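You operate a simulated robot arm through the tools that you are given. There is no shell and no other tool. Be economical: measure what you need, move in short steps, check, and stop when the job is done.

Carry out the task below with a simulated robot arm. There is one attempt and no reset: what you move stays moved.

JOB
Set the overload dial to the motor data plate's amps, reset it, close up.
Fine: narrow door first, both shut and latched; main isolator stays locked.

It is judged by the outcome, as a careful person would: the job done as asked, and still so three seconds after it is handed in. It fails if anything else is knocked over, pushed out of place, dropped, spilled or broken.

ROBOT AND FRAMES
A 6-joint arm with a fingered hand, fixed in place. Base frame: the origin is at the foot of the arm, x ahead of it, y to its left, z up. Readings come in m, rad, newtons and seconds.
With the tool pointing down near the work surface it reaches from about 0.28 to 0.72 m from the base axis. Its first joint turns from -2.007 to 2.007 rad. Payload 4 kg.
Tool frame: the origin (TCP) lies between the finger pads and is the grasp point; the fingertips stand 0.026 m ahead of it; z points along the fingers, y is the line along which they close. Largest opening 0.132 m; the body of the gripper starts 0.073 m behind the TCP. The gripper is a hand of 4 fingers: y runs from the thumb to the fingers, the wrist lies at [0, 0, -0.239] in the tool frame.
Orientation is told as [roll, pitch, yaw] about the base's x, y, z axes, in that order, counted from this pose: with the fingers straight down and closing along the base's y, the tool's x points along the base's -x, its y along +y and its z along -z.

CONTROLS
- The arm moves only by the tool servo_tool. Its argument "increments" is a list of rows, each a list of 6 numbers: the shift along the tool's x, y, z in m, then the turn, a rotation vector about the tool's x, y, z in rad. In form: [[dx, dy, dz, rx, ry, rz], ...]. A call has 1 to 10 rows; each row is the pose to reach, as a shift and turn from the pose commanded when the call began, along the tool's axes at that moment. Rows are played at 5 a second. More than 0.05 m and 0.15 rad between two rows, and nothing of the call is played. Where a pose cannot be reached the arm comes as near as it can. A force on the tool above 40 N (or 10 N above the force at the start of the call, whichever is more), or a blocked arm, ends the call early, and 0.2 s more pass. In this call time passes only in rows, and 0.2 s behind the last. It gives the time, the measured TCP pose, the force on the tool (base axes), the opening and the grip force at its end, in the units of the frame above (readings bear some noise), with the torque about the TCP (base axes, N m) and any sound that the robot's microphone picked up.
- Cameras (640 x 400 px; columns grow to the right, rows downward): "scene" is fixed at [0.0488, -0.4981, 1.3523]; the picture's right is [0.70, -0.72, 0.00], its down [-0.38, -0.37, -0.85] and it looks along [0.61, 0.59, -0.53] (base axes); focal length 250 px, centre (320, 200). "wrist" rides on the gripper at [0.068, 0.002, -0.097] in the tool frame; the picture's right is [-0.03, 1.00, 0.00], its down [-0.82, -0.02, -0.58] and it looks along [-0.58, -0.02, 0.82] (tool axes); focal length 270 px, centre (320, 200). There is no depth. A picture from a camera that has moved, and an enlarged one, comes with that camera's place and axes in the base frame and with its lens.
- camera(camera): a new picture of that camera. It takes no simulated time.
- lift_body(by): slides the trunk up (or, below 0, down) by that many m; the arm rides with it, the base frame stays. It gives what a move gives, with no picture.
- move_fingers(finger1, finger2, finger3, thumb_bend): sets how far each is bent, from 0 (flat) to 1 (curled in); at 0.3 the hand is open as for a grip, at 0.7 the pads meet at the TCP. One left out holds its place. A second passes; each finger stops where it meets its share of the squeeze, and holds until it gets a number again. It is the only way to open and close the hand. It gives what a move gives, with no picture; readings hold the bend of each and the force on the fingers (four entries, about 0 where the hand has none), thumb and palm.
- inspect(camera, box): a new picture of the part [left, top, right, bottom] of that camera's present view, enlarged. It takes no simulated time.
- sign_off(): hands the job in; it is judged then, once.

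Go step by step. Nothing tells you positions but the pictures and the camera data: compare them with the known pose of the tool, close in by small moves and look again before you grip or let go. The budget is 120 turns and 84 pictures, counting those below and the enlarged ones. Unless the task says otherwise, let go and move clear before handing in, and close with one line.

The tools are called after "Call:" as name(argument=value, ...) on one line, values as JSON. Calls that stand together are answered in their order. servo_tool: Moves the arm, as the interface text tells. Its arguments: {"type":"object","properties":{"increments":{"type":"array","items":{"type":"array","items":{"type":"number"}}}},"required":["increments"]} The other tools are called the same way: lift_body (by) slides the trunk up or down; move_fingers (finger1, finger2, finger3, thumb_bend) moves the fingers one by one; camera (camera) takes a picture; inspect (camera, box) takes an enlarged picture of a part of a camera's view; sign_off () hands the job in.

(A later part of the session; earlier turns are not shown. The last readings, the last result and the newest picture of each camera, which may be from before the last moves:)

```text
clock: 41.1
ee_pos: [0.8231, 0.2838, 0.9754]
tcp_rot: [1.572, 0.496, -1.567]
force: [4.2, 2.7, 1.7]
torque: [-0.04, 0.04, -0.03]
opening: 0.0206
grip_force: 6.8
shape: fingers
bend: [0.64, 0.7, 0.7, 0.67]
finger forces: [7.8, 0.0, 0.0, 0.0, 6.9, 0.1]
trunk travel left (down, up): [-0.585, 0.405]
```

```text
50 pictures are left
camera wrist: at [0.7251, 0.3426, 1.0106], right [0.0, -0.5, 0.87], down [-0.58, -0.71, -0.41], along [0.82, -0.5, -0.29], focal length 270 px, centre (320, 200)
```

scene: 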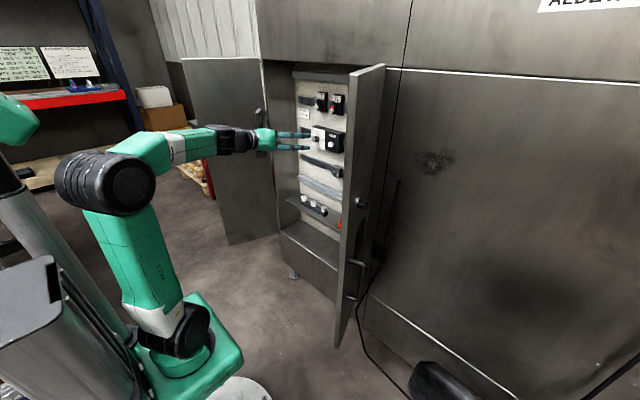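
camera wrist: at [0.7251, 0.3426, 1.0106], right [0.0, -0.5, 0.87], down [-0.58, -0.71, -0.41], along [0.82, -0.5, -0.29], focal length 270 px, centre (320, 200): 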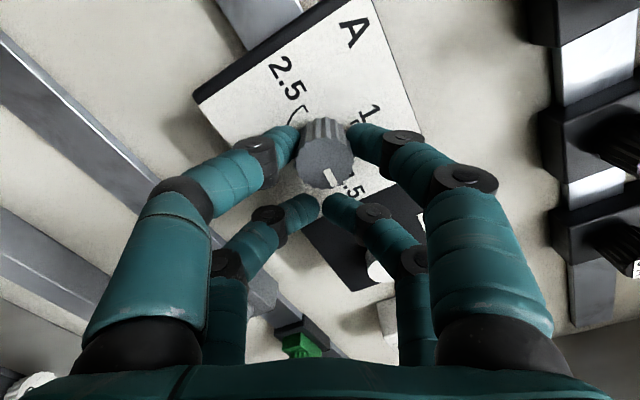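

The pointer turns with the hand. I'll continue another 50°.

Call:
servo_tool(increments=[[0.0003, -0.0023, 0, 0, 0, 0.145], [0.001, -0.0045, 0, 0, 0, 0.29], [0.0019, -0.0066, 0, 0, 0, 0.435], [0.0031, -0.0086, 0, 0, 0, 0.58], [0.0047, -0.0103, 0, 0, 0, 0.725], [0.0065, -0.0118, 0, 0, 0, 0.87]])

Call:
camera(camera="wrist")

```text
clock: 41.6
ee_pos: [0.8319, 0.2971, 0.9841]
tcp_rot: [1.553, 0.661, -1.59]
force: [-40.5, -12.5, -3.5]
torque: [-0.04, -0.12, -0.16]
opening: 0.0
grip_force: 29.2
shape: fingers
bend: [0.72, 0.72, 0.71, 0.73]
finger forces: [13.8, 21.9, 9.4, 0.0, 14.0, 0.0]
out of reach, approached as far as the arm can: row 1, 2
trunk travel left (down, up): [-0.585, 0.405]
stopped in row 2: the force on the tool passed its limit at 79 N (the readings are from after the stop); the commanded pose is now the measured one
```

```text
49 pictures are left
camera wrist: at [0.7359, 0.352, 1.0287], right [0.0, -0.63, 0.77], down [-0.59, -0.63, -0.51], along [0.81, -0.46, -0.38], focal length 270 px, centre (320, 200)
```

wrist: 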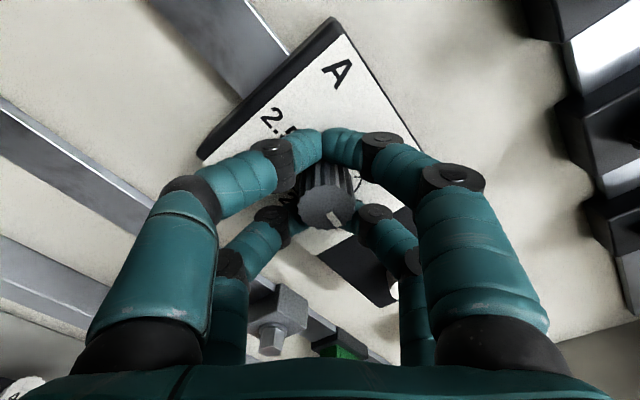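

The arm hit its roll limit and slid off the knob, pressing on the relay. I'll withdraw straight back and look at the dial.

Call:
servo_tool(increments=[[0, 0, -0.02, 0, 0, 0], [0, 0, -0.05, 0, 0, 0], [0, 0, -0.09, 0, 0, 0], [0, 0, -0.13, 0, 0, 0]])

Call:
inspect(camera="scene", box=[290, 110, 346, 150])

Call:
camera(camera="wrist")

```text
clock: 42.6
ee_pos: [0.7219, 0.3288, 1.0159]
tcp_rot: [1.53, 0.643, -1.617]
force: [0.1, -0.5, 0.4]
torque: [0.01, 0.01, 0.06]
opening: 0.0
grip_force: 0.0
shape: fingers
bend: [0.71, 0.7, 0.7, 0.71]
finger forces: [0.1, 0.0, 0.0, 0.0, 0.0, 0.1]
out of reach, approached as far as the arm can: row 1, 2, 3, 4
trunk travel left (down, up): [-0.585, 0.405]
```

```text
10.00 times, centred on (318, 130) of scene
camera zoom: at [0.0488, -0.4981, 1.3523], right [0.7, -0.72, 0.0], down [-0.38, -0.37, -0.85], along [0.61, 0.59, -0.53], focal length 2499 px, centre (340, 900)
```

zoom: 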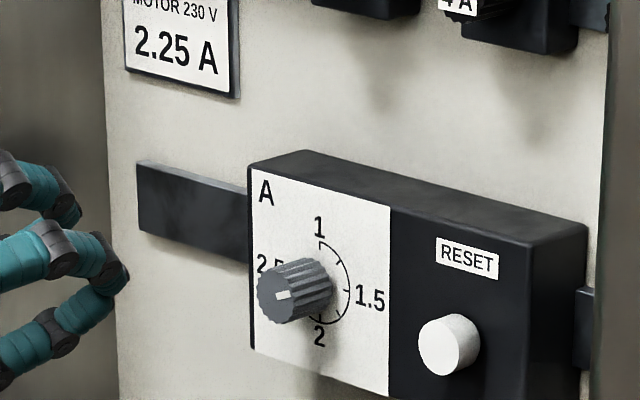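

```text
47 pictures are left
camera wrist: at [0.6283, 0.3852, 1.0621], right [0.01, -0.62, 0.78], down [-0.61, -0.63, -0.49], along [0.79, -0.47, -0.38], focal length 270 px, centre (320, 200)
```

wrist: 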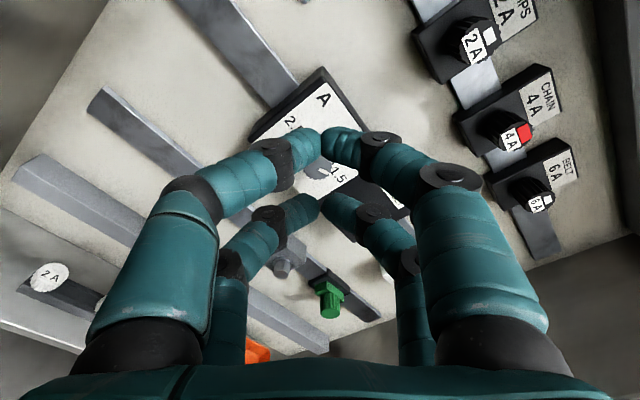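

The dial is near 1.5 now. The arm's free roll range lies the other way, so I'll wind back about 170° outside the knob, then regrip and turn the remaining ~135° in one go.

Call:
servo_tool(increments=[[-0.01, 0, -0.005, 0, 0, -0.149], [-0.02, 0, -0.01, 0, 0, -0.298], [-0.03, 0, -0.01, 0, 0, -0.447], [-0.04, 0, -0.01, 0, 0, -0.596], [-0.046, 0, -0.01, 0, 0, -0.745], [-0.046, 0, -0.01, 0, 0, -0.894], [-0.046, 0, -0.01, 0, 0, -1.043], [-0.046, 0, -0.01, 0, 0, -1.192], [-0.046, 0, -0.01, 0, 0, -1.341], [-0.046, 0, -0.01, 0, 0, -1.49]])

Call:
servo_tool(increments=[[0, 0, 0, 0, 0, -0.148], [0, 0, 0, 0, 0, -0.296], [0, 0, 0, 0, 0, -0.444], [0, 0, 0, 0, 0, -0.592], [0, 0, 0, 0, 0, -0.74], [0, 0, 0, 0, 0, -0.888], [0, 0, 0, 0, 0, -1.036], [0, 0, 0, 0, 0, -1.184], [0, 0, 0, 0, 0, -1.332], [0, 0, 0, 0, 0, -1.48]])

Call:
move_fingers(finger1=0.58, thumb_bend=0.58)

Call:
camera(camera="wrist")

```text
clock: 44.8
ee_pos: [0.7114, 0.2921, 0.9897]
tcp_rot: [1.547, -0.837, -1.563]
force: [0.6, 0.0, -0.2]
torque: [0.0, 0.01, -0.02]
opening: 0.0
grip_force: 0.0
shape: fingers
bend: [0.71, 0.7, 0.7, 0.71]
finger forces: [0.0, 0.1, 0.0, 0.1, 0.1, 0.1]
trunk travel left (down, up): [-0.585, 0.405]
```

```text
clock: 47.0
ee_pos: [0.7124, 0.2926, 0.9877]
tcp_rot: [-1.548, -0.828, 1.547]
force: [0.8, 0.5, 0.8]
torque: [0.04, 0.0, -0.03]
opening: 0.0002
grip_force: 0.0
shape: fingers
bend: [0.71, 0.7, 0.7, 0.71]
finger forces: [0.0, 0.0, 0.0, 0.0, 0.0, 0.0]
trunk travel left (down, up): [-0.585, 0.405]
```

```text
clock: 48.0
ee_pos: [0.7125, 0.2914, 0.9882]
tcp_rot: [-1.55, -0.828, 1.544]
force: [0.2, 0.0, -0.1]
torque: [0.03, -0.02, 0.02]
opening: 0.0417
grip_force: 0.2
shape: fingers
bend: [0.57, 0.7, 0.7, 0.57]
finger forces: [0.0, 0.1, 0.0, 0.1, 0.1, 0.1]
trunk travel left (down, up): [-0.585, 0.405]
```

```text
46 pictures are left
camera wrist: at [0.6139, 0.2486, 0.9383], right [0.0, 0.75, -0.66], down [-0.56, 0.54, 0.62], along [0.83, 0.37, 0.42], focal length 270 px, centre (320, 200)
```

wrist: 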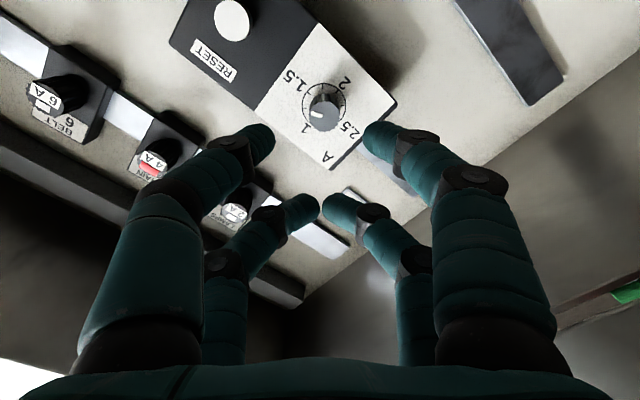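

The wind-back worked. Now I'll line up the near pair with the knob and move to a short standoff.

Call:
servo_tool(increments=[[-0.009, 0.002, 0.03, 0, 0, 0], [-0.0174, 0.0047, 0.063, 0, 0, 0]])

Call:
camera(camera="wrist")

```text
clock: 48.6
ee_pos: [0.7757, 0.3075, 0.996]
tcp_rot: [-1.545, -0.829, 1.543]
force: [-0.2, 0.5, -0.7]
torque: [0.03, 0.03, -0.01]
opening: 0.0419
grip_force: 0.1
shape: fingers
bend: [0.57, 0.7, 0.7, 0.57]
finger forces: [0.0, 0.1, 0.1, 0.0, 0.0, 0.1]
trunk travel left (down, up): [-0.585, 0.405]
```

```text
45 pictures are left
camera wrist: at [0.6776, 0.263, 0.9467], right [0.0, 0.75, -0.66], down [-0.56, 0.54, 0.62], along [0.83, 0.37, 0.42], focal length 270 px, centre (320, 200)
```

wrist: 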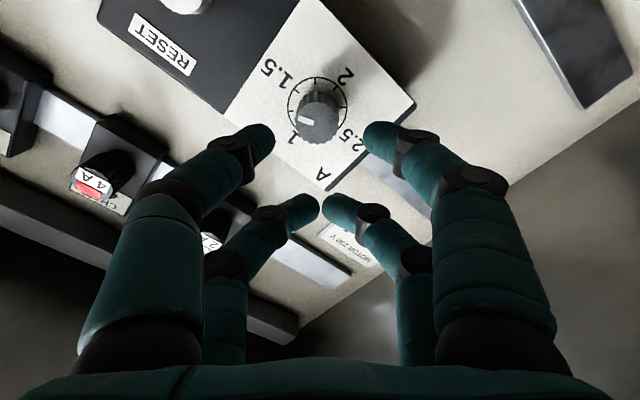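

I'll zoom in on the pointer to read the present setting.

Call:
inspect(camera="wrist", box=[240, 50, 400, 150])

```text
4.00 times, centred on (320, 100) of wrist
camera zoom: at [0.6776, 0.263, 0.9467], right [0.0, 0.75, -0.66], down [-0.56, 0.54, 0.62], along [0.83, 0.37, 0.42], focal length 1081 px, centre (320, 600)
```

zoom: 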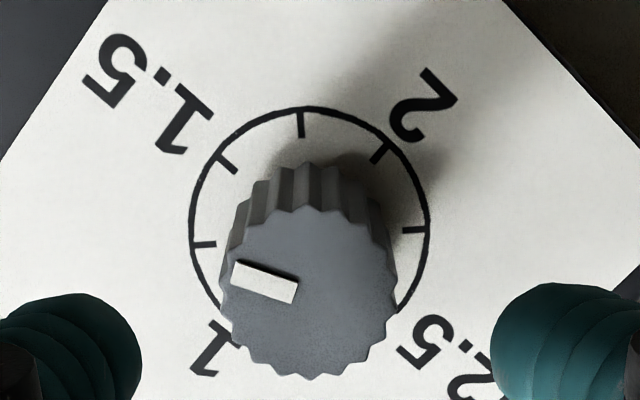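

The dial reads about 1.35–1.4 now. I'll advance onto the knob, grip, and turn in two safe strokes.

Call:
servo_tool(increments=[[-0.001, 0, 0.025, 0, 0, 0], [-0.002, 0, 0.046, 0, 0, 0]])

Call:
move_fingers(finger1=0.75, thumb_bend=0.75)

Call:
camera(camera="wrist")

```text
clock: 49.2
ee_pos: [0.8223, 0.3074, 0.9967]
tcp_rot: [-1.547, -0.828, 1.545]
force: [0.1, -0.5, 0.2]
torque: [0.03, 0.01, 0.01]
opening: 0.042
grip_force: 0.1
shape: fingers
bend: [0.57, 0.7, 0.7, 0.57]
finger forces: [0.0, 0.1, 0.0, 0.0, 0.0, 0.0]
trunk travel left (down, up): [-0.585, 0.405]
```

```text
clock: 50.2
ee_pos: [0.8229, 0.307, 0.9981]
tcp_rot: [-1.549, -0.831, 1.546]
force: [4.8, -5.3, 5.7]
torque: [-0.14, -0.15, -0.04]
opening: 0.021
grip_force: 10.1
shape: fingers
bend: [0.65, 0.7, 0.7, 0.67]
finger forces: [7.1, 0.1, 0.0, 0.1, 13.8, 0.0]
trunk travel left (down, up): [-0.585, 0.405]
```

```text
43 pictures are left
camera wrist: at [0.7238, 0.2633, 0.9485], right [0.0, 0.76, -0.66], down [-0.56, 0.54, 0.62], along [0.83, 0.37, 0.42], focal length 270 px, centre (320, 200)
```

wrist: 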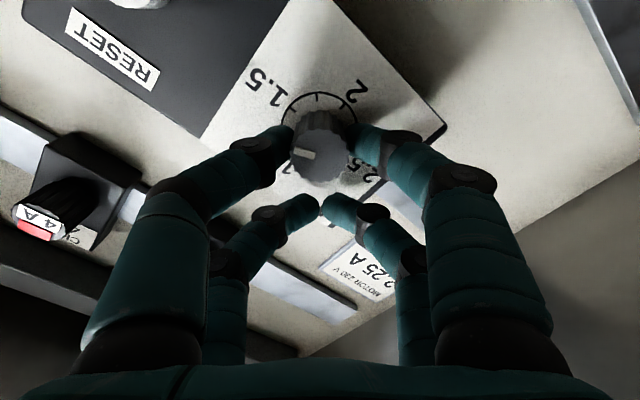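

Gripped again. I'll turn clockwise by 83°.

Call:
servo_tool(increments=[[0.0002, -0.0035, 0, 0, 0, 0.145], [0.0007, -0.006, 0, 0, 0, 0.29], [0.0016, -0.0084, 0, 0, 0, 0.435], [0.0029, -0.0106, 0, 0, 0, 0.58], [0.0044, -0.0126, 0, 0, 0, 0.725], [0.0062, -0.0144, 0, 0, 0, 0.87], [0.0083, -0.0159, 0, 0, 0, 1.015], [0.0105, -0.017, 0, 0, 0, 1.16], [0.0129, -0.0179, 0, 0, 0, 1.305], [0.0154, -0.0184, 0, 0, 0, 1.45]])

Call:
inspect(camera="wrist", box=[220, 60, 420, 220])

```text
clock: 52.4
ee_pos: [0.8212, 0.2827, 0.9972]
tcp_rot: [1.544, -0.861, -1.56]
force: [4.4, -4.1, -0.3]
torque: [-0.04, -0.1, -0.07]
opening: 0.0206
grip_force: 10.3
shape: fingers
bend: [0.65, 0.7, 0.7, 0.67]
finger forces: [8.8, 0.0, 0.1, 0.1, 11.6, 0.0]
trunk travel left (down, up): [-0.585, 0.405]
```

```text
2.50 times, centred on (320, 140) of wrist
camera zoom: at [0.7244, 0.3306, 0.9492], right [0.02, 0.74, 0.67], down [-0.57, -0.54, 0.61], along [0.82, -0.39, 0.41], focal length 676 px, centre (320, 350)
```

zoom: 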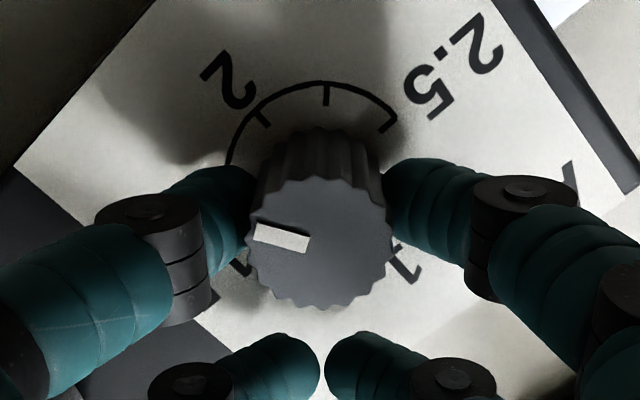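

The pointer is now near 1.8, with no slip. I'll turn another ~60°, staying inside the roll limit.

Call:
servo_tool(increments=[[0.0002, -0.003, 0, 0, 0, 0.145], [0.0007, -0.0055, 0, 0, 0, 0.29], [0.0016, -0.0079, 0, 0, 0, 0.435], [0.0029, -0.0101, 0, 0, 0, 0.58], [0.0044, -0.0121, 0, 0, 0, 0.725], [0.0062, -0.0139, 0, 0, 0, 0.87], [0.0083, -0.0154, 0, 0, 0, 1.015]])

Call:
inspect(camera="wrist", box=[220, 60, 420, 220])

```text
clock: 54.0
ee_pos: [0.8216, 0.278, 0.9807]
tcp_rot: [1.553, 0.155, -1.581]
force: [4.2, -0.2, -1.4]
torque: [-0.04, -0.02, -0.1]
opening: 0.0209
grip_force: 10.1
shape: fingers
bend: [0.65, 0.7, 0.7, 0.67]
finger forces: [9.2, 0.0, 0.0, 0.0, 10.5, 0.0]
trunk travel left (down, up): [-0.585, 0.405]
```

```text
2.50 times, centred on (320, 140) of wrist
camera zoom: at [0.7251, 0.3465, 0.9954], right [0.02, -0.18, 0.98], down [-0.59, -0.8, -0.14], along [0.81, -0.57, -0.12], focal length 676 px, centre (320, 350)
```

zoom: 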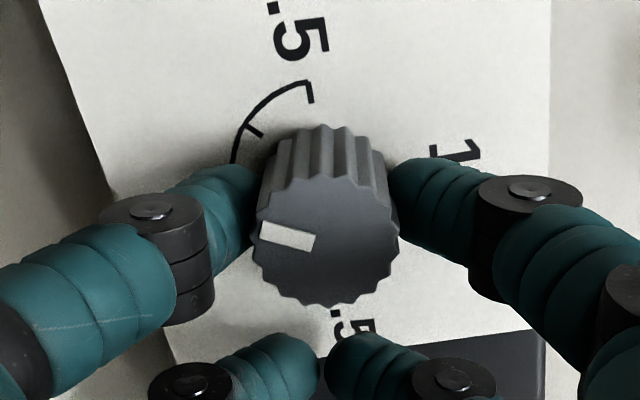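

By the geometry the pointer is about 15° short of 2.25. I'll turn another 0.26 rad and measure again.

Call:
servo_tool(increments=[[0.0002, -0.0025, 0, 0, 0, 0.13], [0.0006, -0.0047, 0, 0, 0, 0.26]])

Call:
inspect(camera="wrist", box=[220, 60, 420, 220])

```text
clock: 54.6
ee_pos: [0.821, 0.2789, 0.9751]
tcp_rot: [1.552, 0.413, -1.587]
force: [4.9, 2.0, -1.8]
torque: [-0.03, -0.01, -0.05]
opening: 0.0209
grip_force: 9.5
shape: fingers
bend: [0.65, 0.7, 0.7, 0.67]
finger forces: [8.7, 0.0, 0.1, 0.1, 11.2, 0.0]
trunk travel left (down, up): [-0.585, 0.405]
```

```text
2.50 times, centred on (320, 140) of wrist
camera zoom: at [0.7253, 0.3425, 1.008], right [0.01, -0.43, 0.91], down [-0.59, -0.73, -0.34], along [0.81, -0.53, -0.26], focal length 676 px, centre (320, 350)
```

zoom: 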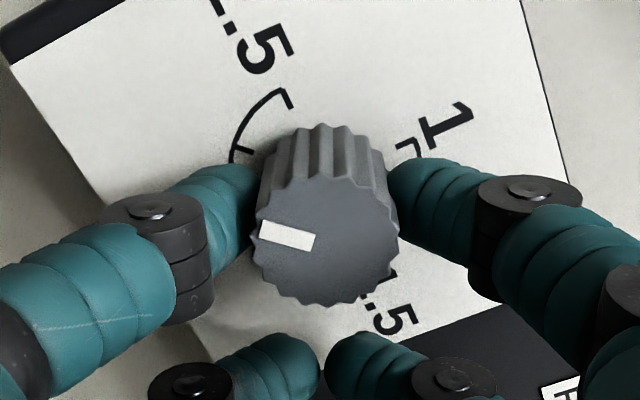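

The pointer matches the 2.25 direction. I'll release, turn the open hand back a little from the roll limit, withdraw and check.

Call:
move_fingers(finger1=0.57, thumb_bend=0.57)

Call:
servo_tool(increments=[[0.0002, 0.0026, -0.01, 0, 0, -0.145], [0.0008, 0.0052, -0.03, 0, 0, -0.29], [0.0008, 0.0052, -0.07, 0, 0, -0.29], [0.0008, 0.0052, -0.11, 0, 0, -0.29]])

Call:
inspect(camera="wrist", box=[240, 50, 400, 150])

Call:
inspect(camera="scene", box=[304, 115, 346, 145])

```text
clock: 55.6
ee_pos: [0.8202, 0.2773, 0.9779]
tcp_rot: [1.553, 0.413, -1.588]
force: [-0.5, -0.8, 0.0]
torque: [0.04, -0.02, 0.0]
opening: 0.0452
grip_force: 0.1
shape: fingers
bend: [0.56, 0.7, 0.7, 0.56]
finger forces: [0.0, 0.0, 0.0, 0.1, 0.1, 0.0]
trunk travel left (down, up): [-0.585, 0.405]
```

```text
clock: 56.6
ee_pos: [0.711, 0.2798, 0.9854]
tcp_rot: [1.556, 0.122, -1.581]
force: [0.0, -0.8, -0.4]
torque: [0.01, -0.03, 0.01]
opening: 0.0454
grip_force: 0.0
shape: fingers
bend: [0.56, 0.7, 0.7, 0.56]
finger forces: [0.0, 0.0, 0.0, 0.0, 0.1, 0.0]
trunk travel left (down, up): [-0.585, 0.405]
```

```text
4.00 times, centred on (320, 100) of wrist
camera zoom: at [0.6143, 0.3479, 0.997], right [0.01, -0.15, 0.99], down [-0.59, -0.8, -0.11], along [0.81, -0.58, -0.1], focal length 1081 px, centre (320, 600)
```

zoom: 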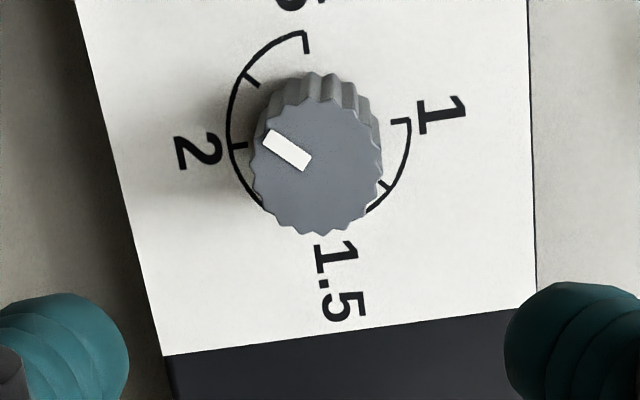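

```text
13.33 times, centred on (325, 130) of scene
camera zoom: at [0.0488, -0.4981, 1.3523], right [0.7, -0.72, 0.0], down [-0.38, -0.37, -0.85], along [0.61, 0.59, -0.53], focal length 3332 px, centre (253, 1133)
```

zoom: 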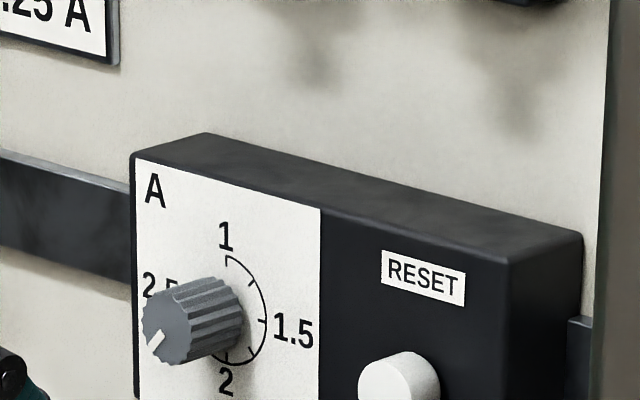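

The pointer looks right on the 2.25 tick direction; I'll zoom in tighter to measure it properly.

Call:
inspect(camera="wrist", box=[290, 52, 354, 112])

```text
6.67 times, centred on (322, 82) of wrist
camera zoom: at [0.6143, 0.3479, 0.997], right [0.01, -0.15, 0.99], down [-0.59, -0.8, -0.11], along [0.81, -0.58, -0.1], focal length 1802 px, centre (307, 987)
```

zoom: 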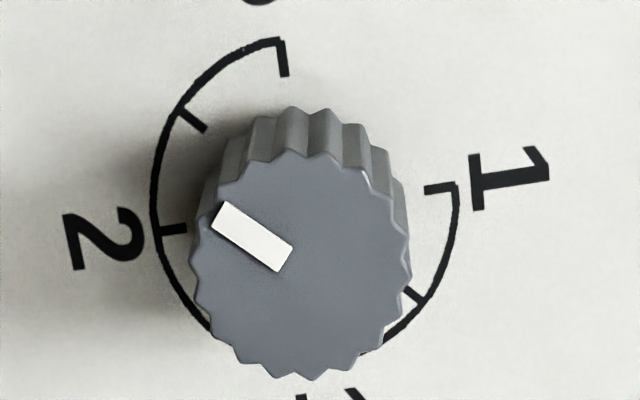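

The pointer is on 2.25 within a couple of degrees (≈2.24), good. Next is RESET: I'll close the near pair as a probe and line it up with the button at about (0.836, 0.206, 0.984).

Call:
move_fingers(finger1=0.7, thumb_bend=0.7)

Call:
servo_tool(increments=[[-0.045, 0.005, 0, 0, 0, 0], [-0.0927, 0.0106, 0.01, 0, 0, 0], [-0.0927, 0.0106, 0.055, 0, 0, 0]])

Call:
camera(camera="wrist")

Call:
inspect(camera="scene", box=[290, 105, 360, 155])

```text
clock: 57.6
ee_pos: [0.7114, 0.279, 0.9837]
tcp_rot: [1.555, 0.122, -1.58]
force: [0.4, -0.8, -0.3]
torque: [0.05, 0.03, -0.02]
opening: 0.0015
grip_force: 0.0
shape: fingers
bend: [0.7, 0.7, 0.7, 0.7]
finger forces: [0.0, 0.1, 0.0, 0.1, 0.1, 0.0]
trunk travel left (down, up): [-0.585, 0.405]
```

```text
clock: 58.4
ee_pos: [0.7652, 0.1827, 0.983]
tcp_rot: [1.557, 0.122, -1.581]
force: [-0.1, -0.3, 0.2]
torque: [-0.01, 0.02, 0.01]
opening: 0.0016
grip_force: 0.1
shape: fingers
bend: [0.7, 0.7, 0.7, 0.7]
finger forces: [0.1, 0.0, 0.0, 0.0, 0.0, 0.0]
trunk travel left (down, up): [-0.585, 0.405]
```

```text
36 pictures are left
camera wrist: at [0.6677, 0.2519, 0.9955], right [0.01, -0.15, 0.99], down [-0.59, -0.8, -0.11], along [0.81, -0.58, -0.1], focal length 270 px, centre (320, 200)
```

wrist: 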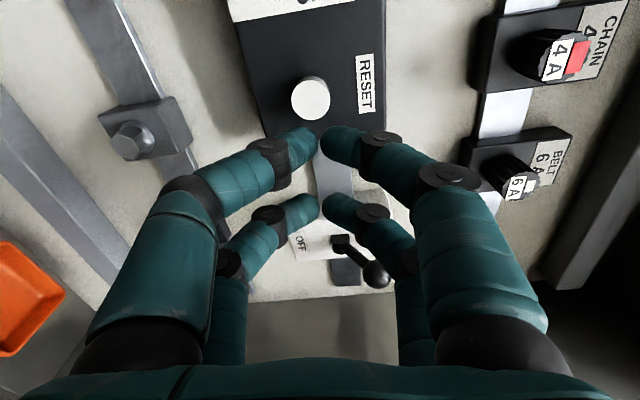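

```text
8.00 times, centred on (325, 130) of scene
camera zoom: at [0.0488, -0.4981, 1.3523], right [0.7, -0.72, 0.0], down [-0.38, -0.37, -0.85], along [0.61, 0.59, -0.53], focal length 1999 px, centre (280, 760)
```

zoom: 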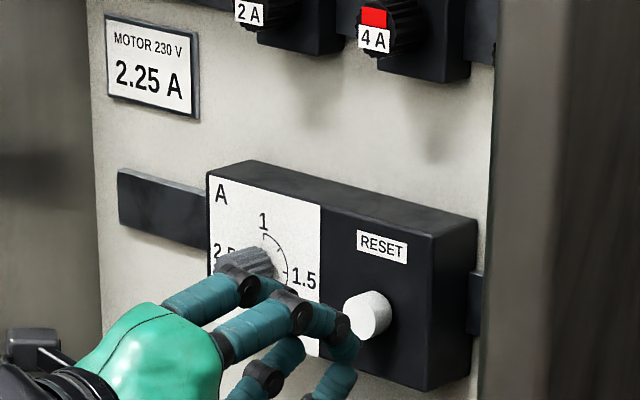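

The button centre is at (0.836, 0.208, 0.980); I'll correct by a few millimetres and press in small steps.

Call:
servo_tool(increments=[[0.0055, -0.007, 0.02, 0, 0, 0], [0.0055, -0.007, 0.034, 0, 0, 0]])

Call:
servo_tool(increments=[[0, 0, 0.004, 0, 0, 0], [0, 0, 0.008, 0, 0, 0], [0, 0, 0.012, 0, 0, 0]])

Call:
camera(camera="wrist")

```text
clock: 59.0
ee_pos: [0.7985, 0.1903, 0.9763]
tcp_rot: [1.553, 0.12, -1.581]
force: [-0.8, 1.1, -0.1]
torque: [0.0, 0.01, -0.01]
opening: 0.0011
grip_force: 0.0
shape: fingers
bend: [0.7, 0.7, 0.7, 0.7]
finger forces: [0.1, 0.0, 0.0, 0.1, 0.0, 0.0]
trunk travel left (down, up): [-0.585, 0.405]
```

```text
clock: 59.8
ee_pos: [0.8099, 0.1902, 0.9764]
tcp_rot: [1.554, 0.123, -1.581]
force: [0.6, -0.4, 0.5]
torque: [-0.01, 0.03, -0.03]
opening: 0.0013
grip_force: 0.0
shape: fingers
bend: [0.7, 0.7, 0.7, 0.7]
finger forces: [0.0, 0.0, 0.1, 0.1, 0.1, 0.1]
trunk travel left (down, up): [-0.585, 0.405]
```

```text
34 pictures are left
camera wrist: at [0.7146, 0.2593, 0.9882], right [0.01, -0.15, 0.99], down [-0.59, -0.8, -0.11], along [0.81, -0.58, -0.1], focal length 270 px, centre (320, 200)
```

wrist: 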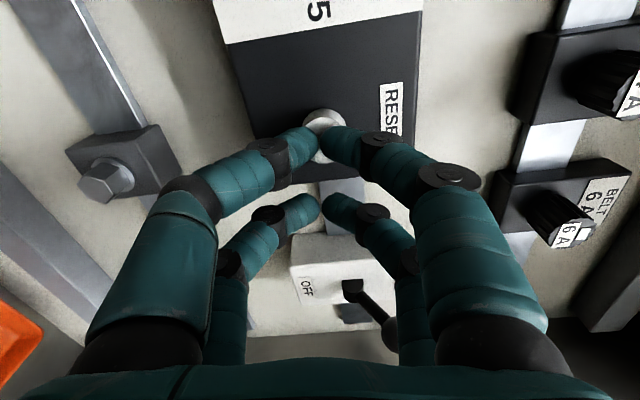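

Well aligned and close to contact; I'll press further.

Call:
servo_tool(increments=[[0, 0, 0.003, 0, 0, 0], [0, 0, 0.006, 0, 0, 0], [0, 0, 0.009, 0, 0, 0]])

```text
clock: 60.6
ee_pos: [0.82, 0.1897, 0.9769]
tcp_rot: [1.558, 0.123, -1.581]
force: [-6.7, 0.1, 1.7]
torque: [0.03, -0.08, 0.07]
opening: 0.0008
grip_force: 4.3
shape: fingers
bend: [0.71, 0.7, 0.7, 0.7]
finger forces: [6.3, 0.0, 0.1, 0.0, 0.8, 0.0]
trunk travel left (down, up): [-0.585, 0.405]
heard: click
```

A click was heard with 6.7 N on the button: it is reset. I'll withdraw and check the relay.

Call:
servo_tool(increments=[[0, 0, -0.02, 0, 0, 0], [0, 0, -0.06, 0, 0, 0], [0, 0, -0.1, 0, 0, 0], [0, 0, -0.14, 0, 0, 0], [0, 0, -0.18, 0, 0, 0]])

Call:
inspect(camera="scene", box=[290, 105, 360, 155])

Call:
camera(camera="scene")

```text
clock: 61.8
ee_pos: [0.6404, 0.1924, 0.9777]
tcp_rot: [1.554, 0.124, -1.581]
force: [0.1, 0.0, 0.4]
torque: [0.01, 0.01, 0.01]
opening: 0.0013
grip_force: 0.0
shape: fingers
bend: [0.7, 0.7, 0.7, 0.7]
finger forces: [0.0, 0.0, 0.1, 0.0, 0.0, 0.0]
trunk travel left (down, up): [-0.585, 0.405]
```

```text
8.00 times, centred on (325, 130) of scene
camera zoom: at [0.0488, -0.4981, 1.3523], right [0.7, -0.72, 0.0], down [-0.38, -0.37, -0.85], along [0.61, 0.59, -0.53], focal length 1999 px, centre (280, 760)
```

zoom: 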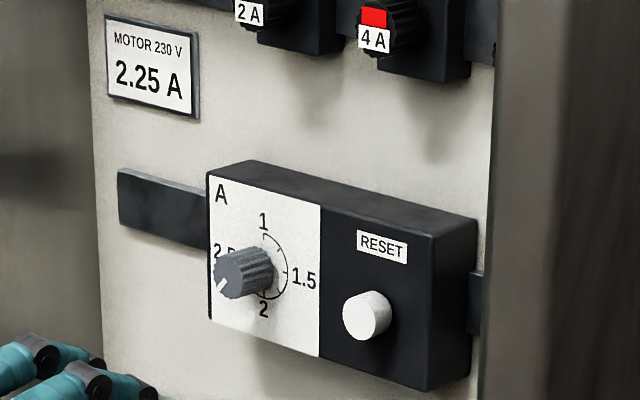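

```text
32 pictures are left
```

scene: 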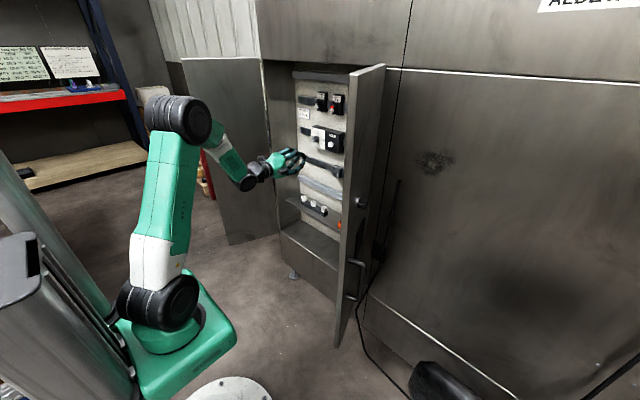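

The reset is done and the dial still points at 2.25. Now the doors: I'll pull back and look at both from the hand and with zooms of the fixed camera.

Call:
servo_tool(increments=[[0, 0, -0.05, 0, 0, 0], [0, 0, -0.1, 0, 0, 0], [0, 0, -0.15, 0, 0, 0], [0, 0, -0.2, 0, 0, 0]])

Call:
camera(camera="wrist")

Call:
inspect(camera="scene", box=[330, 180, 410, 310])

Call:
inspect(camera="scene", box=[170, 40, 410, 260])

```text
clock: 62.8
ee_pos: [0.4481, 0.207, 0.9886]
tcp_rot: [1.554, 0.122, -1.583]
force: [1.3, -0.9, -0.6]
torque: [-0.03, 0.02, 0.02]
opening: 0.0012
grip_force: 0.1
shape: fingers
bend: [0.7, 0.7, 0.7, 0.7]
finger forces: [0.0, 0.0, 0.1, 0.0, 0.1, 0.1]
out of reach, approached as far as the arm can: row 4
trunk travel left (down, up): [-0.585, 0.405]
```

```text
31 pictures are left
camera wrist: at [0.3535, 0.2757, 1.0005], right [0.02, -0.15, 0.99], down [-0.59, -0.8, -0.11], along [0.81, -0.58, -0.1], focal length 270 px, centre (320, 200)
```

wrist: 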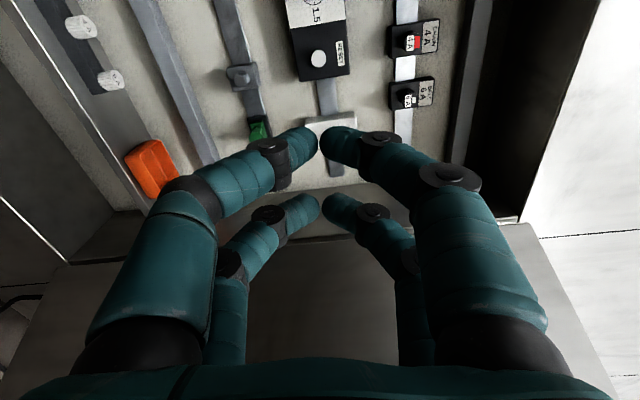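

```text
3.08 times, centred on (370, 245) of scene
camera zoom: at [0.0488, -0.4981, 1.3523], right [0.7, -0.72, 0.0], down [-0.38, -0.37, -0.85], along [0.61, 0.59, -0.53], focal length 769 px, centre (166, 62)
```

zoom: 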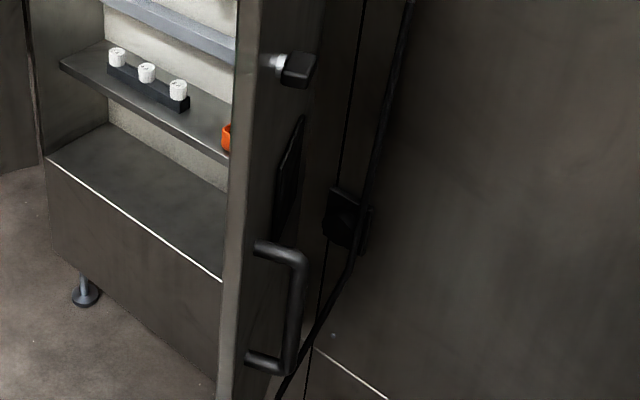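

```text
1.82 times, centred on (290, 150) of scene
camera zoom: at [0.0488, -0.4981, 1.3523], right [0.7, -0.72, 0.0], down [-0.38, -0.37, -0.85], along [0.61, 0.59, -0.53], focal length 454 px, centre (374, 291)
```

zoom: 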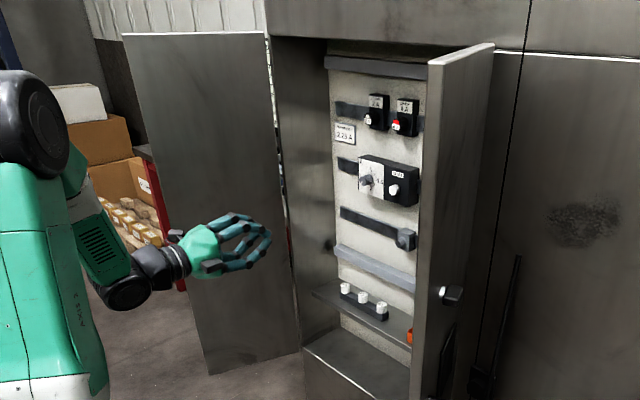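

I need to know which door is narrower and how each latches. I'll raise the trunk fully and tip the hand down for a view onto the door tops.

Call:
lift_body(by=0.4)

Call:
servo_tool(increments=[[0, 0, 0, 0.145, 0, 0], [0, 0, 0, 0.29, 0, 0], [0, 0, 0, 0.435, 0, 0], [0, 0, 0, 0.58, 0, 0], [0, 0, 0, 0.725, 0, 0], [0, 0, 0, 0.87, 0, 0], [0, 0, 0, 1.015, 0, 0], [0, 0, 0, 1.16, 0, 0], [0, 0, 0, 1.305, 0, 0], [0, 0, 0, 1.45, 0, 0]])

Call:
camera(camera="wrist")

```text
clock: 66.6
ee_pos: [0.4505, 0.207, 1.3889]
tcp_rot: [1.553, 0.122, -1.583]
force: [0.7, -0.3, 0.4]
torque: [-0.05, 0.01, 0.0]
opening: 0.0013
grip_force: 0.1
shape: fingers
bend: [0.7, 0.7, 0.7, 0.7]
finger forces: [0.1, 0.0, 0.1, 0.1, 0.1, 0.0]
trunk travel left (down, up): [-0.985, 0.005]
```

```text
clock: 68.8
ee_pos: [0.4507, 0.2076, 1.3875]
tcp_rot: [0.1, 0.123, -1.583]
force: [0.2, -0.3, -0.1]
torque: [0.01, 0.01, -0.04]
opening: 0.0011
grip_force: 0.0
shape: fingers
bend: [0.7, 0.7, 0.7, 0.7]
finger forces: [0.1, 0.0, 0.1, 0.1, 0.1, 0.1]
trunk travel left (down, up): [-0.985, 0.005]
```

```text
28 pictures are left
camera wrist: at [0.4435, 0.2638, 1.4922], right [0.99, -0.05, 0.1], down [-0.09, -0.88, 0.47], along [0.06, -0.47, -0.88], focal length 270 px, centre (320, 200)
```

wrist: 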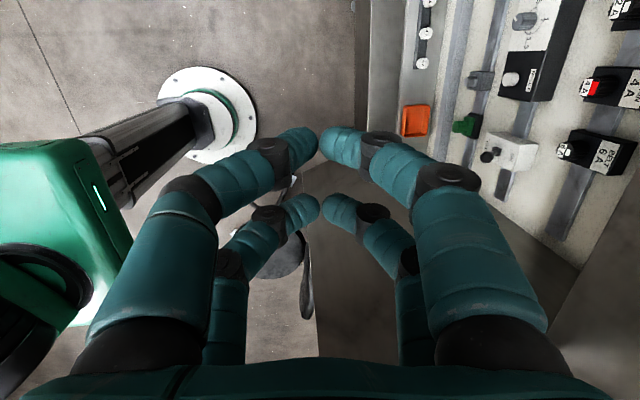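

This shows the right door's inner face and free edge. I'll zoom in on it, then roll the hand to see the left door the same way.

Call:
inspect(camera="wrist", box=[270, 120, 640, 350])

Call:
servo_tool(increments=[[0, 0, 0, 0, 0, -0.145], [0, 0, 0, 0, 0, -0.29], [0, 0, 0, 0, 0, -0.435], [0, 0, 0, 0, 0, -0.58], [0, 0, 0, 0, 0, -0.725], [0, 0, 0, 0, 0, -0.87], [0, 0, 0, 0, 0, -1.015], [0, 0, 0, 0, 0, -1.16], [0, 0, 0, 0, 0, -1.305], [0, 0, 0, 0, 0, -1.45]])

Call:
camera(camera="wrist")

```text
1.73 times, centred on (455, 235) of wrist
camera zoom: at [0.4435, 0.2638, 1.4922], right [0.99, -0.05, 0.1], down [-0.09, -0.88, 0.47], along [0.06, -0.47, -0.88], focal length 468 px, centre (86, 140)
```

zoom: 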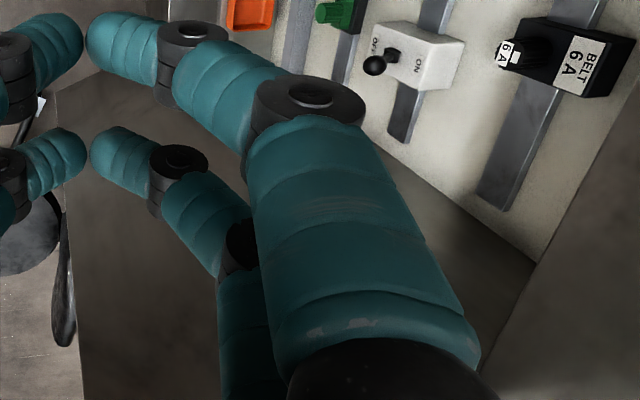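

```text
clock: 71.0
ee_pos: [0.4508, 0.207, 1.3877]
tcp_rot: [0.134, -0.087, -0.144]
force: [0.1, -0.3, -0.5]
torque: [0.0, 0.01, 0.01]
opening: 0.0012
grip_force: 0.0
shape: fingers
bend: [0.7, 0.7, 0.7, 0.7]
finger forces: [0.0, 0.1, 0.1, 0.0, 0.0, 0.0]
trunk travel left (down, up): [-0.985, 0.005]
```

```text
26 pictures are left
camera wrist: at [0.3726, 0.2071, 1.4785], right [0.15, 0.98, 0.14], down [0.74, -0.21, 0.64], along [0.65, 0.0, -0.76], focal length 270 px, centre (320, 200)
```

wrist: 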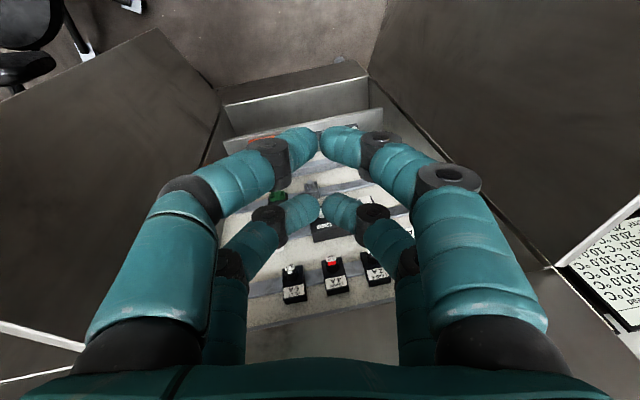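

Both doors appear here, hinged at about y=-0.10 and y=0.48, each roughly 0.28 m wide. I'll rise and move back for a fuller view to measure them properly.

Call:
servo_tool(increments=[[0.02, 0, -0.045, 0, 0, 0], [0.04, 0, -0.09, 0, 0, 0], [0.06, 0, -0.13, 0, 0, 0], [0.07, 0, -0.17, 0, 0, 0]])

Call:
camera(camera="wrist")

```text
clock: 72.0
ee_pos: [0.3632, 0.1965, 1.5505]
tcp_rot: [0.134, -0.087, -0.145]
force: [0.5, -0.2, 0.1]
torque: [-0.03, -0.01, -0.01]
opening: 0.001
grip_force: 0.1
shape: fingers
bend: [0.7, 0.7, 0.7, 0.7]
finger forces: [0.1, 0.1, 0.0, 0.0, 0.0, 0.0]
trunk travel left (down, up): [-0.985, 0.005]
```

```text
25 pictures are left
camera wrist: at [0.2866, 0.1971, 1.6402], right [0.16, 0.98, 0.14], down [0.74, -0.21, 0.64], along [0.65, 0.0, -0.76], focal length 270 px, centre (320, 200)
```

wrist: 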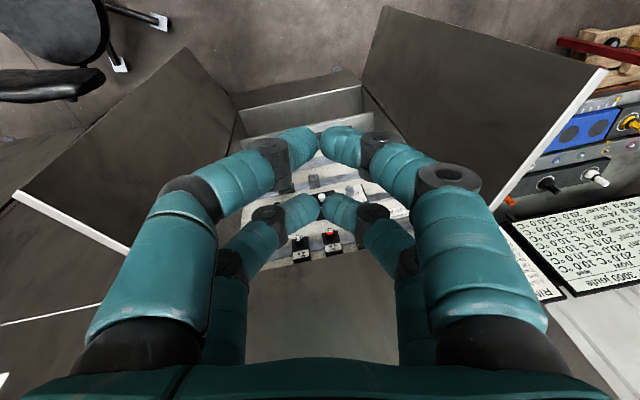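

Most of both doors is visible but the fingers hide the top hinge ends. I'll zoom on the lower hinge corners and free corners.

Call:
inspect(camera="wrist", box=[170, 0, 420, 150])

Call:
inspect(camera="wrist", box=[0, 150, 160, 350])

Call:
inspect(camera="wrist", box=[440, 40, 640, 300])

```text
2.56 times, centred on (295, 75) of wrist
camera zoom: at [0.2866, 0.1971, 1.6402], right [0.16, 0.98, 0.14], down [0.74, -0.21, 0.64], along [0.65, 0.0, -0.76], focal length 692 px, centre (384, 520)
```

zoom: 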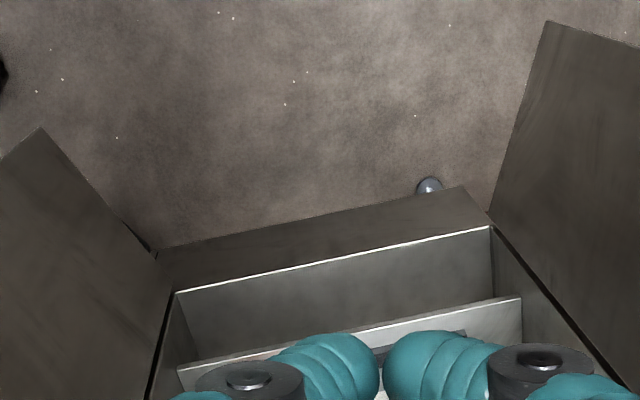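

```text
2.00 times, centred on (80, 250) of wrist
camera zoom: at [0.2866, 0.1971, 1.6402], right [0.16, 0.98, 0.14], down [0.74, -0.21, 0.64], along [0.65, 0.0, -0.76], focal length 541 px, centre (800, 100)
```

zoom: 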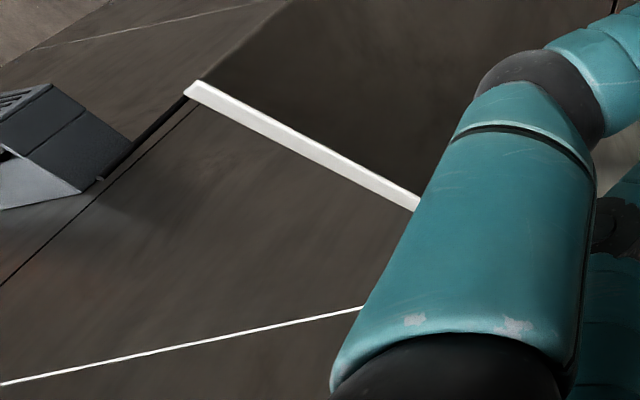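

```text
1.54 times, centred on (540, 170) of wrist
camera zoom: at [0.2866, 0.1971, 1.6402], right [0.16, 0.98, 0.14], down [0.74, -0.21, 0.64], along [0.65, 0.0, -0.76], focal length 416 px, centre (-18, 246)
```

zoom: 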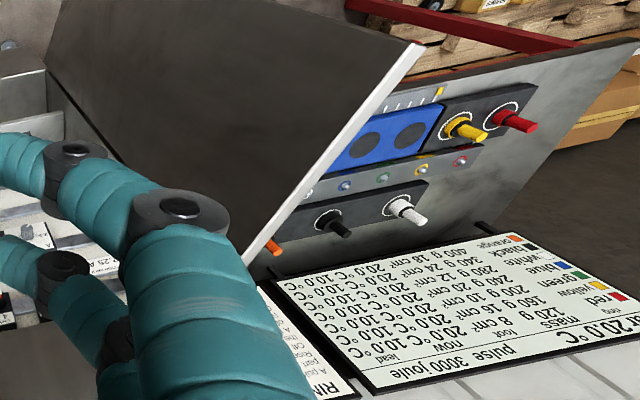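

Both leaves measure about the same; the right one carries the turn knob and pull handle, the left one shows none, so the left is likely the one to shut first. I'll swing it partly closed, which will also show me its outside. First I bring the hand, up high, around to the left of that door.

Call:
servo_tool(increments=[[0, 0, 0, 0, 0, 0.145], [0, 0, 0, 0, 0, 0.29], [0, 0, 0, 0, 0, 0.435], [0, 0, 0, 0, 0, 0.58], [0, 0, 0, 0, 0, 0.725], [0, 0, 0, 0, 0, 0.87], [0, 0, 0, 0, 0, 1.015], [0, 0, 0, 0, 0, 1.16], [0, 0, 0, 0, 0, 1.305], [0, 0, 0, 0, 0, 1.45]])

Call:
servo_tool(increments=[[0.045, 0.003, 0, -0.145, 0, 0], [0.09, 0.006, 0, -0.29, 0, 0], [0.135, 0.01, 0, -0.435, 0, 0], [0.18, 0.013, 0, -0.58, 0, 0], [0.225, 0.016, 0, -0.725, 0, 0], [0.27, 0.02, 0, -0.87, 0, 0], [0.315, 0.025, 0, -1.015, 0, 0], [0.36, 0.03, 0, -1.16, 0, 0], [0.4, 0.03, 0, -1.305, 0, 0], [0.42, 0.03, 0, -1.45, 0, 0]])

```text
clock: 74.2
ee_pos: [0.3634, 0.1963, 1.5499]
tcp_rot: [0.103, 0.124, -1.586]
force: [0.6, 0.6, -0.7]
torque: [0.06, -0.03, 0.02]
opening: 0.0014
grip_force: 0.0
shape: fingers
bend: [0.7, 0.7, 0.7, 0.7]
finger forces: [0.1, 0.0, 0.0, 0.0, 0.1, 0.1]
trunk travel left (down, up): [-0.985, 0.005]
```

```text
clock: 76.4
ee_pos: [0.3969, 0.6017, 1.5995]
tcp_rot: [1.557, 0.125, -1.584]
force: [-0.3, -0.4, -1.1]
torque: [0.02, -0.03, 0.05]
opening: 0.0011
grip_force: 0.1
shape: fingers
bend: [0.7, 0.7, 0.7, 0.7]
finger forces: [0.1, 0.1, 0.1, 0.0, 0.0, 0.0]
out of reach, approached as far as the arm can: row 9, 10
trunk travel left (down, up): [-0.985, 0.005]
```

The hand now faces forward above the left door's edge. I'll yaw it 30° left and move further left, then look.

Call:
servo_tool(increments=[[0.025, 0, 0, 0, 0.13, 0], [0.05, 0, 0, 0, 0.26, 0], [0.08, 0, 0.01, 0, 0.39, 0], [0.11, 0, 0.02, 0, 0.52, 0]])

Call:
camera(camera="wrist")

```text
clock: 77.4
ee_pos: [0.4201, 0.7128, 1.6098]
tcp_rot: [1.616, 0.113, -1.058]
force: [0.0, 0.6, 0.2]
torque: [0.01, -0.01, -0.03]
opening: 0.0011
grip_force: 0.0
shape: fingers
bend: [0.7, 0.7, 0.7, 0.7]
finger forces: [0.0, 0.0, 0.0, 0.1, 0.0, 0.0]
trunk travel left (down, up): [-0.985, 0.005]
```

```text
21 pictures are left
camera wrist: at [0.3016, 0.726, 1.6162], right [0.03, -0.14, 0.99], down [-0.11, -0.98, -0.14], along [0.99, -0.1, -0.04], focal length 270 px, centre (320, 200)
```

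wrist: 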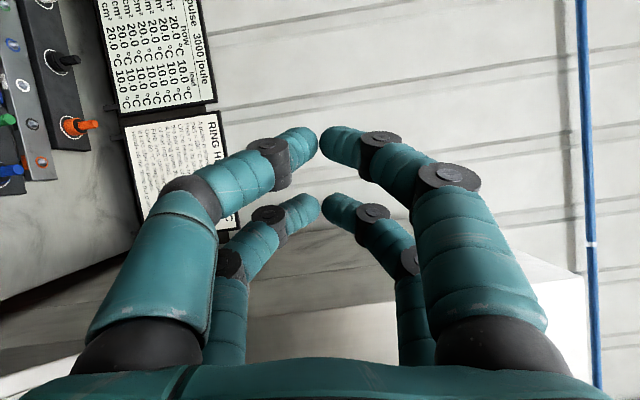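

The space ahead is clear. I'll lower the trunk half a metre beside the door and look.

Call:
lift_body(by=-0.5)

Call:
camera(camera="wrist")

Call:
camera(camera="scene")

```text
refused: -0.5 is not a number from -0.4 to 0.4
```

```text
20 pictures are left
camera wrist: at [0.3016, 0.726, 1.6162], right [0.03, -0.14, 0.99], down [-0.11, -0.98, -0.14], along [0.99, -0.1, -0.04], focal length 270 px, centre (320, 200)
```

wrist: 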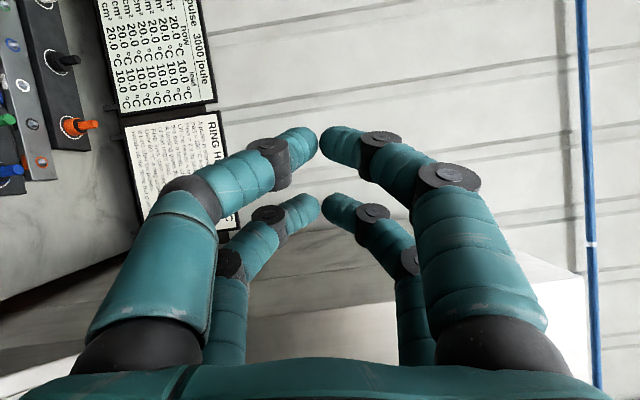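

```text
19 pictures are left
```

scene: 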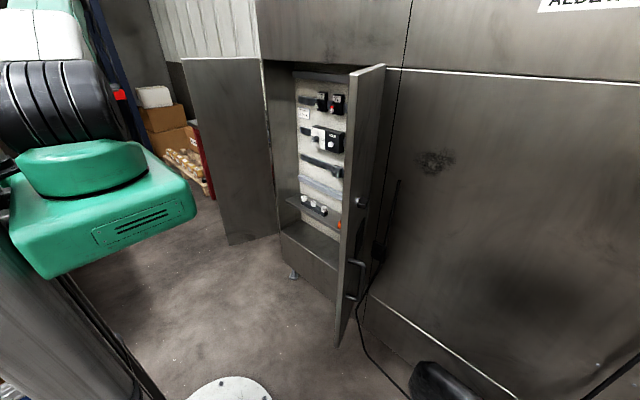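

The limit is 0.4 per call; I'll lower by 0.4 and look once.

Call:
lift_body(by=-0.4)

Call:
camera(camera="wrist")

```text
clock: 81.2
ee_pos: [0.4187, 0.7102, 1.212]
tcp_rot: [1.618, 0.116, -1.059]
force: [-0.3, 0.1, -0.6]
torque: [0.01, 0.01, 0.01]
opening: 0.001
grip_force: 0.1
shape: fingers
bend: [0.7, 0.7, 0.7, 0.7]
finger forces: [0.0, 0.0, 0.1, 0.0, 0.0, 0.0]
trunk travel left (down, up): [-0.585, 0.405]
```

```text
18 pictures are left
camera wrist: at [0.3005, 0.7237, 1.2176], right [0.03, -0.14, 0.99], down [-0.11, -0.98, -0.14], along [0.99, -0.1, -0.04], focal length 270 px, centre (320, 200)
```

wrist: 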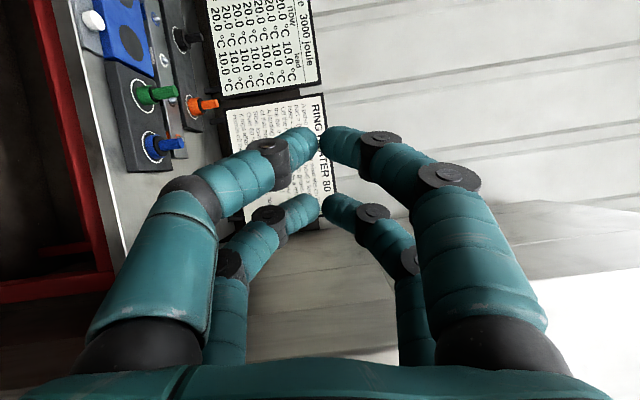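

The hand is outside the left door at z≈1.21. I'll move it forward alongside the outer face, then sweep towards -y, watching the force.

Call:
servo_tool(increments=[[-0.019, 0.001, 0.035, 0, 0, 0], [-0.039, 0.002, 0.07, 0, 0, 0], [-0.06, 0.006, 0.058, 0, 0, 0], [-0.082, 0.009, 0.046, 0, 0, 0], [-0.103, 0.013, 0.034, 0, 0, 0], [-0.125, 0.016, 0.021, 0, 0, 0]])

Call:
camera(camera="scene")

```text
clock: 82.6
ee_pos: [0.4975, 0.6117, 1.2414]
tcp_rot: [1.663, 0.147, -1.053]
force: [0.4, 0.3, -11.4]
torque: [0.45, -0.89, -0.07]
opening: 0.0008
grip_force: 0.1
shape: fingers
bend: [0.7, 0.7, 0.7, 0.7]
finger forces: [0.0, 0.0, 0.1, 0.0, 0.0, 0.1]
out of reach, approached as far as the arm can: row 1, 2, 4, 5
trunk travel left (down, up): [-0.585, 0.405]
```

```text
17 pictures are left
```

scene: 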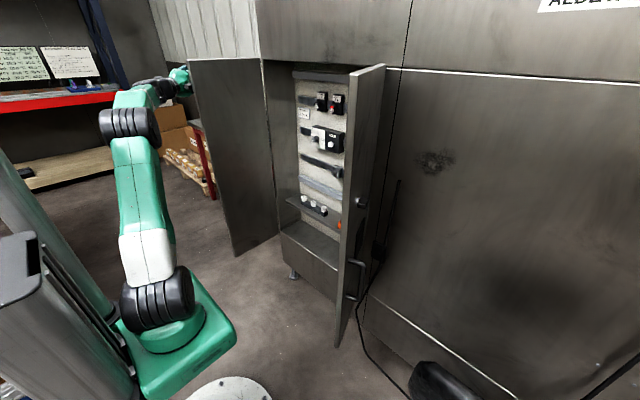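

The left door is swinging with the hand. I'll continue the sweep.

Call:
servo_tool(increments=[[-0.029, 0.0, -0.016, 0, 0, 0], [-0.057, 0.0, -0.032, 0, 0, 0], [-0.086, 0.003, -0.048, 0, 0, 0], [-0.115, 0.008, -0.065, 0, 0, 0], [-0.143, 0.013, -0.081, 0, 0, 0], [-0.172, 0.018, -0.097, 0, 0, 0]])

Call:
camera(camera="scene")

```text
clock: 84.0
ee_pos: [0.4968, 0.4131, 1.2084]
tcp_rot: [1.618, 0.114, -1.059]
force: [-0.5, -0.7, -0.6]
torque: [-0.03, 0.0, 0.0]
opening: 0.0011
grip_force: 0.0
shape: fingers
bend: [0.7, 0.7, 0.7, 0.7]
finger forces: [0.0, 0.0, 0.0, 0.0, 0.0, 0.0]
trunk travel left (down, up): [-0.585, 0.405]
```

```text
16 pictures are left
```

scene: 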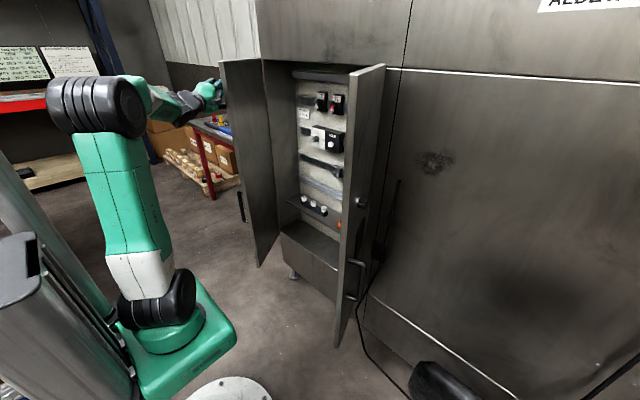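

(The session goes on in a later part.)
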